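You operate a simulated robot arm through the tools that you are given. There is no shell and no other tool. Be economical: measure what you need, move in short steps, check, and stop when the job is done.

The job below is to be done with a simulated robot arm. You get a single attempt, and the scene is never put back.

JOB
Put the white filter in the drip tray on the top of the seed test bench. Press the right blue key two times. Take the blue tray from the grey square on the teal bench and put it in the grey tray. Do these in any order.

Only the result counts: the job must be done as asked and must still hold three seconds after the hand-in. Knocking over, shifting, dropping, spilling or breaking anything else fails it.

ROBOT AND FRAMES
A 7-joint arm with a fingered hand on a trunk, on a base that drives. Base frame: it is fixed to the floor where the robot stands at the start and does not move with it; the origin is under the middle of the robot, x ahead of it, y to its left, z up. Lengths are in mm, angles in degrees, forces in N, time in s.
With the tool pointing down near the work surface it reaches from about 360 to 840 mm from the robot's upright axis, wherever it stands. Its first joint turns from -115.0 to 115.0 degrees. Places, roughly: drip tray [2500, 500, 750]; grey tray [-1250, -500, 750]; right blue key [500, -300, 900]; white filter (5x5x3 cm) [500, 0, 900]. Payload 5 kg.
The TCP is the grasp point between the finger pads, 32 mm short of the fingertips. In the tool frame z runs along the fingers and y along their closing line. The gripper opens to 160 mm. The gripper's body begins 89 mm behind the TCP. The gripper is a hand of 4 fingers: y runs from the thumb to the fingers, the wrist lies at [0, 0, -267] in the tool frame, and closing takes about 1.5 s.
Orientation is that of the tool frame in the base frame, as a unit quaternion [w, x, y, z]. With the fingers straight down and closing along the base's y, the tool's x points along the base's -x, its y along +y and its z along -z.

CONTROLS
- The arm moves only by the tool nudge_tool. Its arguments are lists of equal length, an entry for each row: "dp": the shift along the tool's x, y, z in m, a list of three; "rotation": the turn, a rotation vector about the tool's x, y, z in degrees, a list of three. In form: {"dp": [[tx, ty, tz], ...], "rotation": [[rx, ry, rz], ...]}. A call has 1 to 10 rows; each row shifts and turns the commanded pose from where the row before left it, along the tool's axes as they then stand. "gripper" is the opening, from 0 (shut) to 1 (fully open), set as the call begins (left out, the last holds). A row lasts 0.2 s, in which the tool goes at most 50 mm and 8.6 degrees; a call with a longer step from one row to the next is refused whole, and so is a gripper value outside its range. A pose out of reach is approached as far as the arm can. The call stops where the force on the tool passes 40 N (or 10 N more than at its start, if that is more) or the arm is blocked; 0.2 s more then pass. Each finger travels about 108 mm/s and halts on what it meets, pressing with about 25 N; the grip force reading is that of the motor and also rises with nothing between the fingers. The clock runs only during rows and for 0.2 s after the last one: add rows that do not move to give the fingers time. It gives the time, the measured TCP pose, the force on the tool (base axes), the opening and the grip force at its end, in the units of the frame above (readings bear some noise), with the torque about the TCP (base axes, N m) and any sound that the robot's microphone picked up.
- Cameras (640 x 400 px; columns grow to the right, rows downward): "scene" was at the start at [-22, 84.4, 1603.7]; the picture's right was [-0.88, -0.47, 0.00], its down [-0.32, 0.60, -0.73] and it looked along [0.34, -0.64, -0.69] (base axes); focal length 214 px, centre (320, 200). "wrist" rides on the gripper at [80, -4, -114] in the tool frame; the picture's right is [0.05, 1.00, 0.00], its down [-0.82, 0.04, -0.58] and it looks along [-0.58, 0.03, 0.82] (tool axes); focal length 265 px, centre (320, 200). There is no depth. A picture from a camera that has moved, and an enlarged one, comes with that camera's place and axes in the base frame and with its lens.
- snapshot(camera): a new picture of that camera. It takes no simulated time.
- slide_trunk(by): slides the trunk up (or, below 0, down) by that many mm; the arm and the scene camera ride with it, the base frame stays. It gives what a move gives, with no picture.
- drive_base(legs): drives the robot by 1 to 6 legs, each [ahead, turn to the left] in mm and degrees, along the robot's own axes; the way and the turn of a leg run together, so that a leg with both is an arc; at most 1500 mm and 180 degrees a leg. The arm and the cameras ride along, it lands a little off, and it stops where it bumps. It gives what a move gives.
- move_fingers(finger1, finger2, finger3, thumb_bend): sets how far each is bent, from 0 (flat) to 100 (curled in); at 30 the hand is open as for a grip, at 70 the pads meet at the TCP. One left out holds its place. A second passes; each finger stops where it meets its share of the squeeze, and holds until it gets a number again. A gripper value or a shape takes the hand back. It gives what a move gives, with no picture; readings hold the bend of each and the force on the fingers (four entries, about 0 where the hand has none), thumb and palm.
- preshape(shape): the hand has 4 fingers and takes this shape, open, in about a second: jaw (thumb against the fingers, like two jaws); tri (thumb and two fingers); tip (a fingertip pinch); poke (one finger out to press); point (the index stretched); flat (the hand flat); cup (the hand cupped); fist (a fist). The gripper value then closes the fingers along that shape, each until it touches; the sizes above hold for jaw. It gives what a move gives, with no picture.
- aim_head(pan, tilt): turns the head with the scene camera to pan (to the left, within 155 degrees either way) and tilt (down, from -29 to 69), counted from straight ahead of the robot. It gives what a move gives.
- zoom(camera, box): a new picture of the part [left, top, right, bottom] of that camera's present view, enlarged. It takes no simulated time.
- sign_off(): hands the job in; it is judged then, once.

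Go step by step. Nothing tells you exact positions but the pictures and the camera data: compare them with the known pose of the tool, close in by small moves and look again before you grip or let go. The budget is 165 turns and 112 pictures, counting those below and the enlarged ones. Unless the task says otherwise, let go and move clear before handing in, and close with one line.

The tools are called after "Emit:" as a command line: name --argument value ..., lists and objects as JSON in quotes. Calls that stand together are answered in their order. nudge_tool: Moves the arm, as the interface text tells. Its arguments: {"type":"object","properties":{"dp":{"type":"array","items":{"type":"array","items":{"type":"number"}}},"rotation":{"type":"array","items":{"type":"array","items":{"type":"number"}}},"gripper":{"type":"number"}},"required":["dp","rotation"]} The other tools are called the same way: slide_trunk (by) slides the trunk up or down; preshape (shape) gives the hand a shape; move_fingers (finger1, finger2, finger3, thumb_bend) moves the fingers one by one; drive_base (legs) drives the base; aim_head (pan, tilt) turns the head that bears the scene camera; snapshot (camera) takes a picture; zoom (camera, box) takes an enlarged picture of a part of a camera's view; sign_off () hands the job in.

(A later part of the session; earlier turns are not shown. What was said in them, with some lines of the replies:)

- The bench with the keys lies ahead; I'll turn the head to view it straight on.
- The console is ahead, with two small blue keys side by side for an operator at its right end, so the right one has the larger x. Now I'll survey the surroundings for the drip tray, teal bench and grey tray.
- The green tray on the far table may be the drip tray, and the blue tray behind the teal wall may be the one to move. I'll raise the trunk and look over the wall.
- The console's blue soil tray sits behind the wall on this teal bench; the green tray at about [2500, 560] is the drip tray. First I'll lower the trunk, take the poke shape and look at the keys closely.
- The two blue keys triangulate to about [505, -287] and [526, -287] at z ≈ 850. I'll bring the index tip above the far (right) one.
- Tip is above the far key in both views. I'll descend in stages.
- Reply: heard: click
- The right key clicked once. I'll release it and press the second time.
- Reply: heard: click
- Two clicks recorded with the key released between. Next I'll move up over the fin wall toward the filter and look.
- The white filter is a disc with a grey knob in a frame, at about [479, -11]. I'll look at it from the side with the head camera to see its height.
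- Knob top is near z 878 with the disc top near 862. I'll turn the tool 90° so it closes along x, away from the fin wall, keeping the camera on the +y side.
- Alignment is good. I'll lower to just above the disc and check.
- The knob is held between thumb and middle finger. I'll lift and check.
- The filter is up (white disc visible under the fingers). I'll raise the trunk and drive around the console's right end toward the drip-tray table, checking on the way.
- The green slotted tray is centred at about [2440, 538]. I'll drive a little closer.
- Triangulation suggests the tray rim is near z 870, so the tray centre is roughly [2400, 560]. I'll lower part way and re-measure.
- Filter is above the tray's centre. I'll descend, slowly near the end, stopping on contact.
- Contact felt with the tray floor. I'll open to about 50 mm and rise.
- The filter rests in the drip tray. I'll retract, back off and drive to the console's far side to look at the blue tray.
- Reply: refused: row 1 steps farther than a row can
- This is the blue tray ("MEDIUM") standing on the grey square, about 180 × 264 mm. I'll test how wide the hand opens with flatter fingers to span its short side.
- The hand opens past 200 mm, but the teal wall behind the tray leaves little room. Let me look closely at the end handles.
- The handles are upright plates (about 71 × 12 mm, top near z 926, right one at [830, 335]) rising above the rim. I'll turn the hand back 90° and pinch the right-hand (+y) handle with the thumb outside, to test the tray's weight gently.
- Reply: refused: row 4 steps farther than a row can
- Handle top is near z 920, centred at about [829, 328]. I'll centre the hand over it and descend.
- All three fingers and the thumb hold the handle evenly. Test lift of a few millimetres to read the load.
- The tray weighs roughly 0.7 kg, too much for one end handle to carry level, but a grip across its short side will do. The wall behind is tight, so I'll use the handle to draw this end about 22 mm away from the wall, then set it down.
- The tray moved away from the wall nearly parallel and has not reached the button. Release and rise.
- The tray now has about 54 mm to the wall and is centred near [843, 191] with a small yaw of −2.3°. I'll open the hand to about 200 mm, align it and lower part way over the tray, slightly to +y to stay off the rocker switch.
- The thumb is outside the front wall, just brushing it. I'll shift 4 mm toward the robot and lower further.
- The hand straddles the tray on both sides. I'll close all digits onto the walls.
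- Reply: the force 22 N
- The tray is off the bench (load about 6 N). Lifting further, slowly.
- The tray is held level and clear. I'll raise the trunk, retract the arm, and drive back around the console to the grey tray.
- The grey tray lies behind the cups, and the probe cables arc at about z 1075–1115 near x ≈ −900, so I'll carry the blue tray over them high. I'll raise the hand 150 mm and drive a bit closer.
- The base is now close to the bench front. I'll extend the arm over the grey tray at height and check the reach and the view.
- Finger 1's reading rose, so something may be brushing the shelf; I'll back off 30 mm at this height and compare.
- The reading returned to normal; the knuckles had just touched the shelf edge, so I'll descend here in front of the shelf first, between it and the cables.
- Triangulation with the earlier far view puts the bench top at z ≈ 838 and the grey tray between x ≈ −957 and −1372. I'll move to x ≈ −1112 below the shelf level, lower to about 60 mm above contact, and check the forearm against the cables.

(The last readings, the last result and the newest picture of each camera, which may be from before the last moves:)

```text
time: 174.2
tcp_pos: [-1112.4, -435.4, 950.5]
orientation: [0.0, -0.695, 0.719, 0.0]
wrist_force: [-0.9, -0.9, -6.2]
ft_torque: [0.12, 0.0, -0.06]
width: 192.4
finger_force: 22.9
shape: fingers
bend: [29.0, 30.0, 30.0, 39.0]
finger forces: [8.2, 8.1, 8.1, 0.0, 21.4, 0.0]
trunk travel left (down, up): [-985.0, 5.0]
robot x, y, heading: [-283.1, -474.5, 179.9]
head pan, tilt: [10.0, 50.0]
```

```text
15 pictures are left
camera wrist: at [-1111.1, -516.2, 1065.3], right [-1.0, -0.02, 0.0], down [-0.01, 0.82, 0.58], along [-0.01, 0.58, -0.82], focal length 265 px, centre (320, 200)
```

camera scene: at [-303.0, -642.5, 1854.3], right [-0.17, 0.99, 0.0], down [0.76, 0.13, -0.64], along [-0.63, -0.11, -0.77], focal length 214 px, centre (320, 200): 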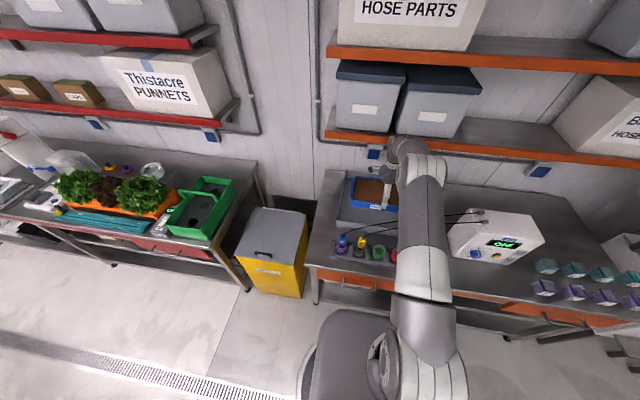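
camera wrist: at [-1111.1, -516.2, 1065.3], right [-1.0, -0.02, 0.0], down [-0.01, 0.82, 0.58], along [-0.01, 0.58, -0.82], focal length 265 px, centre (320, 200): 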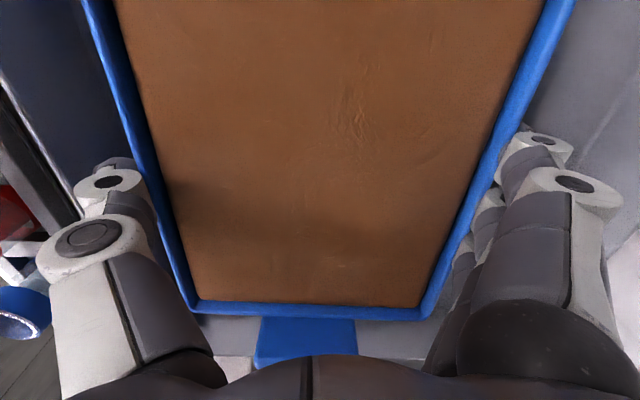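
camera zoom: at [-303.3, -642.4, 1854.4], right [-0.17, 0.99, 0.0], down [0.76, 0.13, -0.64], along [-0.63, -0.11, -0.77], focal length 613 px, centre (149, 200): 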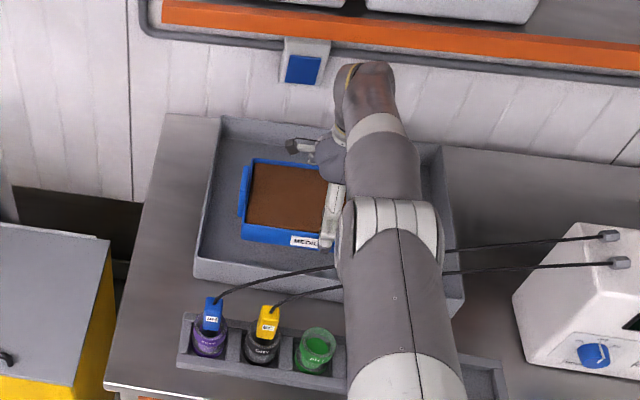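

The blue tray is inside the grey tray's outline with clearance on all sides, and the forearm is above the cables. Lowering in stages to contact.

Emit:
nudge_tool --dp '[[0, 0, 0.015], [0, 0, 0.015], [0, 0, 0.01]]' --rotation '[[0, 0, 0], [0, 0, 0], [0, 0, 0]]'

Emit:
zoom --camera "scene" --box '[300, 130, 460, 270]'

```text
time: 175.0
tcp_pos: [-1100.6, -443.0, 913.2]
orientation: [0.001, -0.695, 0.719, -0.001]
wrist_force: [0.0, 0.0, -4.7]
ft_torque: [0.08, -0.02, 0.0]
width: 192.3
finger_force: 23.0
shape: fingers
bend: [29.0, 30.0, 30.0, 39.0]
finger forces: [8.1, 8.1, 8.5, 0.1, 21.7, 0.0]
out of reach, approached as far as the arm can: row 1, 2, 3
trunk travel left (down, up): [-985.0, 5.0]
robot x, y, heading: [-282.0, -478.6, 180.0]
head pan, tilt: [10.0, 50.0]
```

```text
2.86 times, centred on (380, 200) of scene
camera zoom: at [-303.0, -642.5, 1854.4], right [-0.17, 0.99, 0.0], down [0.76, 0.13, -0.64], along [-0.63, -0.11, -0.77], focal length 613 px, centre (149, 200)
```

zoom: 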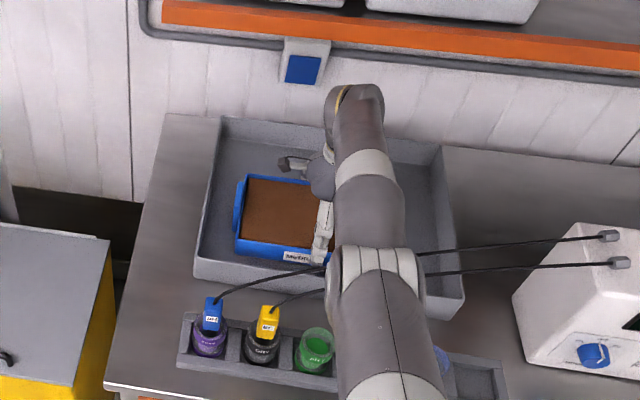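

The high trunk limits reach here; I'll go back up and lower by the trunk instead.

Emit:
nudge_tool --dp '[[0, 0, -0.01], [0, 0, -0.015], [0, 0, -0.015], [0, 0, 0]]' --rotation '[[0, 0, 0], [0, 0, 0], [0, 0, 0], [0, 0, 0]]'

Emit:
slide_trunk --by -40

Emit:
zoom --camera "scene" --box '[300, 130, 460, 270]'

```text
time: 176.0
tcp_pos: [-1108.1, -441.3, 951.1]
orientation: [0.002, -0.695, 0.719, -0.001]
wrist_force: [0.0, -0.2, -6.1]
ft_torque: [0.12, -0.02, 0.0]
width: 192.5
finger_force: 22.4
shape: fingers
bend: [29.0, 30.0, 30.0, 39.0]
finger forces: [7.9, 7.8, 8.4, 0.0, 21.4, 0.1]
out of reach, approached as far as the arm can: row 2, 3
trunk travel left (down, up): [-985.0, 5.0]
robot x, y, heading: [-282.3, -476.1, 179.9]
head pan, tilt: [10.0, 50.0]
```

```text
time: 176.8
tcp_pos: [-1109.5, -442.9, 911.9]
orientation: [0.001, -0.695, 0.719, -0.001]
wrist_force: [0.0, -0.5, -4.9]
ft_torque: [-0.05, -0.04, -0.04]
width: 192.4
finger_force: 23.2
shape: fingers
bend: [29.0, 30.0, 30.0, 39.0]
finger forces: [8.0, 7.9, 8.7, 0.0, 21.9, 0.1]
trunk travel left (down, up): [-945.0, 45.0]
robot x, y, heading: [-284.2, -471.8, 180.1]
head pan, tilt: [10.0, 50.0]
```

```text
2.86 times, centred on (380, 200) of scene
camera zoom: at [-302.6, -642.6, 1814.3], right [-0.17, 0.99, 0.0], down [0.75, 0.13, -0.64], along [-0.63, -0.11, -0.77], focal length 613 px, centre (149, 200)
```

zoom: 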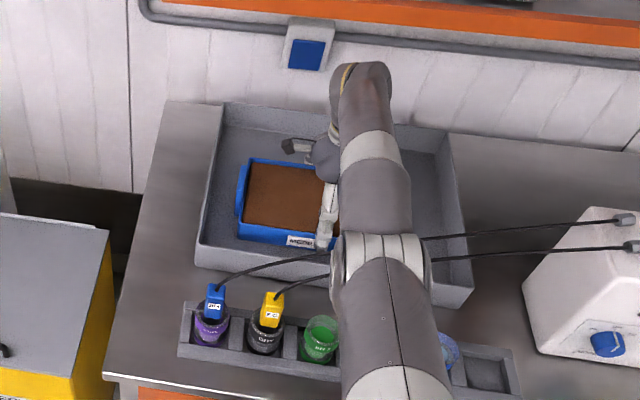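

Emit:
nudge_tool --dp '[[0, 0, 0.004], [0, 0, 0.004]]' --rotation '[[0, 0, 0], [0, 0, 0]]'

```text
time: 177.4
tcp_pos: [-1109.5, -440.4, 905.7]
orientation: [0.0, -0.695, 0.719, 0.001]
wrist_force: [1.6, 1.1, 7.0]
ft_torque: [-0.26, -0.53, 0.03]
width: 192.5
finger_force: 24.6
shape: fingers
bend: [30.0, 30.0, 30.0, 39.0]
finger forces: [7.6, 7.6, 8.4, 0.0, 25.5, 0.0]
trunk travel left (down, up): [-945.0, 45.0]
robot x, y, heading: [-285.3, -476.1, 179.9]
head pan, tilt: [10.0, 50.0]
```

The tray rests on the grey tray's floor. Opening the hand just enough and rising.

Emit:
move_fingers --finger1 12 --finger2 12 --finger3 12 --thumb_bend 13

Emit:
snapshot --camera "wrist"

```text
time: 178.4
tcp_pos: [-1108.9, -440.2, 904.3]
orientation: [0.001, -0.695, 0.719, -0.001]
wrist_force: [1.2, -0.4, 0.9]
ft_torque: [-0.02, -0.05, 0.01]
width: 207.4
finger_force: 0.7
shape: fingers
bend: [12.0, 12.0, 12.0, 12.0]
finger forces: [0.1, 0.0, 0.0, 0.0, 1.1, 0.1]
trunk travel left (down, up): [-945.0, 45.0]
robot x, y, heading: [-284.2, -472.0, 179.9]
head pan, tilt: [10.0, 50.0]
```

```text
12 pictures are left
camera wrist: at [-1108.3, -522.3, 1018.7], right [-1.0, -0.02, 0.0], down [-0.02, 0.82, 0.58], along [-0.01, 0.58, -0.82], focal length 265 px, centre (320, 200)
```

wrist: 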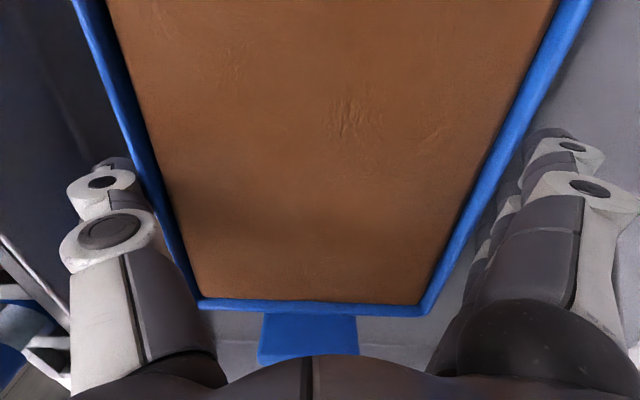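

Emit:
nudge_tool --dp '[[0, -0.003, 0], [0, 0, -0.01], [0, 0, -0.02], [0, 0, -0.03], [0, -0.01, -0.03], [0, -0.02, -0.03]]' --rotation '[[0, 0, 0], [0, 0, 0], [0, 0, 0], [0, 0, 0], [0, 0, 0], [0, 0, 0]]'

Emit:
zoom --camera "scene" --box '[300, 130, 460, 270]'

```text
time: 179.8
tcp_pos: [-1122.1, -439.0, 1019.6]
orientation: [0.003, -0.695, 0.719, -0.002]
wrist_force: [0.1, 0.1, 0.6]
ft_torque: [-0.02, 0.04, 0.02]
width: 207.0
finger_force: 0.1
shape: fingers
bend: [12.0, 12.0, 12.0, 13.0]
finger forces: [0.1, 0.0, 0.0, 0.0, 0.0, 0.0]
out of reach, approached as far as the arm can: row 3, 4, 5, 6
trunk travel left (down, up): [-945.0, 45.0]
robot x, y, heading: [-284.7, -473.9, 179.8]
head pan, tilt: [10.0, 50.0]
```

```text
2.86 times, centred on (380, 200) of scene
camera zoom: at [-301.4, -642.5, 1814.3], right [-0.17, 0.99, 0.0], down [0.75, 0.13, -0.64], along [-0.63, -0.11, -0.77], focal length 613 px, centre (149, 200)
```

zoom: 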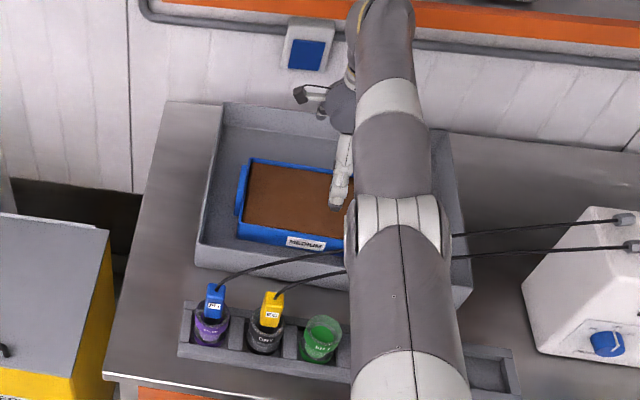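

The blue tray sits in the grey tray, released. Now I'll pull back slightly from the shelf before rising over the cables.

Emit:
nudge_tool --dp '[[0, -0.03, 0], [0, -0.03, 0], [0, 0, 0]]' --rotation '[[0, 0, 0], [0, 0, 0], [0, 0, 0]]'

Emit:
move_fingers --finger1 60 --finger2 60 --finger3 60 --thumb_bend 60

Emit:
nudge_tool --dp '[[0, 0, -0.04], [0, 0, -0.04], [0, 0, -0.04], [0, 0, -0.04], [0, 0, -0.04]]' --rotation '[[0, 0, 0], [0, 0, 0], [0, 0, 0], [0, 0, 0], [0, 0, 0]]'

```text
time: 180.6
tcp_pos: [-1123.4, -438.6, 1017.3]
orientation: [0.002, -0.694, 0.72, -0.002]
wrist_force: [0.5, -0.2, 0.4]
ft_torque: [-0.01, -0.01, 0.0]
width: 207.3
finger_force: 0.1
shape: fingers
bend: [12.0, 12.0, 12.0, 13.0]
finger forces: [0.0, 0.0, 0.0, 0.1, 0.0, 0.0]
out of reach, approached as far as the arm can: row 1, 2
trunk travel left (down, up): [-945.0, 45.0]
robot x, y, heading: [-285.8, -473.8, 179.9]
head pan, tilt: [10.0, 50.0]
```

```text
time: 181.6
tcp_pos: [-1122.0, -440.0, 1017.3]
orientation: [0.003, -0.695, 0.719, -0.002]
wrist_force: [-0.4, 0.1, 0.2]
ft_torque: [-0.01, 0.01, -0.01]
width: 53.9
finger_force: 0.1
shape: fingers
bend: [60.0, 60.0, 60.0, 60.0]
finger forces: [0.1, 0.1, 0.0, 0.0, 0.0, 0.0]
trunk travel left (down, up): [-945.0, 45.0]
robot x, y, heading: [-280.9, -468.3, 179.8]
head pan, tilt: [10.0, 50.0]
```

```text
time: 182.8
tcp_pos: [-1112.3, -449.3, 1215.9]
orientation: [0.001, -0.695, 0.719, -0.001]
wrist_force: [0.7, -0.5, -1.0]
ft_torque: [0.02, 0.04, 0.0]
width: 54.0
finger_force: 0.2
shape: fingers
bend: [60.0, 60.0, 60.0, 60.0]
finger forces: [0.1, 0.0, 0.0, 0.0, 0.0, 0.2]
out of reach, approached as far as the arm can: row 4, 5
trunk travel left (down, up): [-945.0, 45.0]
robot x, y, heading: [-281.7, -475.2, 179.8]
head pan, tilt: [10.0, 50.0]
```

Emit:
nudge_tool --dp '[[0, -0.045, 0], [0, -0.045, 0], [0, -0.045, 0], [0, -0.045, 0], [0, -0.045, 0], [0, -0.045, 0], [0, -0.045, 0], [0, -0.045, 0], [0, -0.045, 0]]' --rotation '[[0, 0, 0], [0, 0, 0], [0, 0, 0], [0, 0, 0], [0, 0, 0], [0, 0, 0], [0, 0, 0], [0, 0, 0], [0, 0, 0]]'

Emit:
drive_base --legs '[[-120, 0]]'

Emit:
aim_head --pan 0 --tilt 40

Emit:
zoom --camera "scene" --box '[250, 120, 490, 300]'

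```text
time: 184.8
tcp_pos: [-1091.1, -450.8, 1294.2]
orientation: [0.002, -0.695, 0.719, -0.001]
wrist_force: [0.4, -0.1, -0.4]
ft_torque: [0.02, 0.01, -0.04]
width: 54.1
finger_force: 0.1
shape: fingers
bend: [60.0, 60.0, 60.0, 60.0]
finger forces: [0.0, 0.1, 0.1, 0.1, 0.1, 0.0]
out of reach, approached as far as the arm can: row 1, 2, 3, 4, 5, 6, 7, 8, 9
trunk travel left (down, up): [-945.0, 45.0]
robot x, y, heading: [-286.7, -476.5, 179.8]
head pan, tilt: [10.0, 50.0]
```

```text
time: 186.1
tcp_pos: [-968.5, -450.3, 1295.3]
orientation: [0.001, -0.695, 0.719, -0.001]
wrist_force: [0.2, -0.1, 1.6]
ft_torque: [-0.02, 0.01, -0.01]
width: 54.1
finger_force: 0.0
shape: fingers
bend: [60.0, 60.0, 60.0, 60.0]
finger forces: [0.0, 0.0, 0.0, 0.1, 0.1, 0.1]
trunk travel left (down, up): [-945.0, 45.0]
robot x, y, heading: [-163.6, -474.8, 179.6]
head pan, tilt: [10.0, 50.0]
```

```text
time: 186.8
tcp_pos: [-969.2, -451.7, 1293.9]
orientation: [0.002, -0.695, 0.719, -0.002]
wrist_force: [-0.1, 0.1, -0.2]
ft_torque: [-0.01, -0.03, 0.0]
width: 53.8
finger_force: 0.0
shape: fingers
bend: [60.0, 60.0, 60.0, 60.0]
finger forces: [0.1, 0.1, 0.1, 0.0, 0.0, 0.0]
trunk travel left (down, up): [-945.0, 45.0]
robot x, y, heading: [-158.8, -473.5, 179.8]
head pan, tilt: [0.0, 40.0]
```

```text
2.22 times, centred on (370, 210) of scene
camera zoom: at [-189.8, -629.4, 1828.4], right [0.0, 1.0, 0.0], down [0.64, 0.0, -0.77], along [-0.77, 0.0, -0.64], focal length 477 px, centre (209, 178)
```

zoom: 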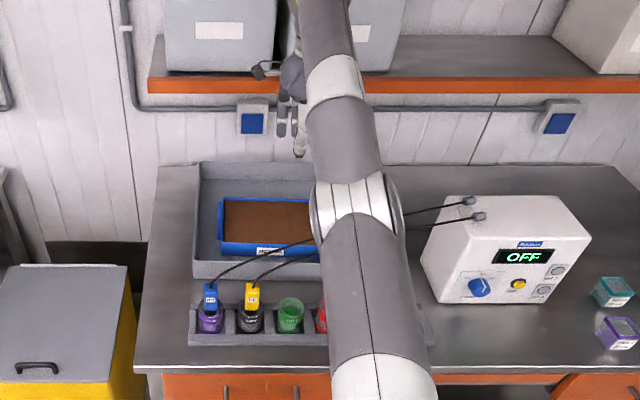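

The blue tray is inside the grey tray, the cups, cables and meter look undisturbed, and the hand is clear. The filter is in the drip tray and the key was pressed twice, so I'm handing in.

Emit:
sign_off

```text
The job is handed in.
```

I put the white filter in the green drip tray, pressed the right blue key twice (two clicks heard), and left the blue tray resting in the grey tray. On the last leg the hand brushed the orange shelf edge, with no sign of anything moved.
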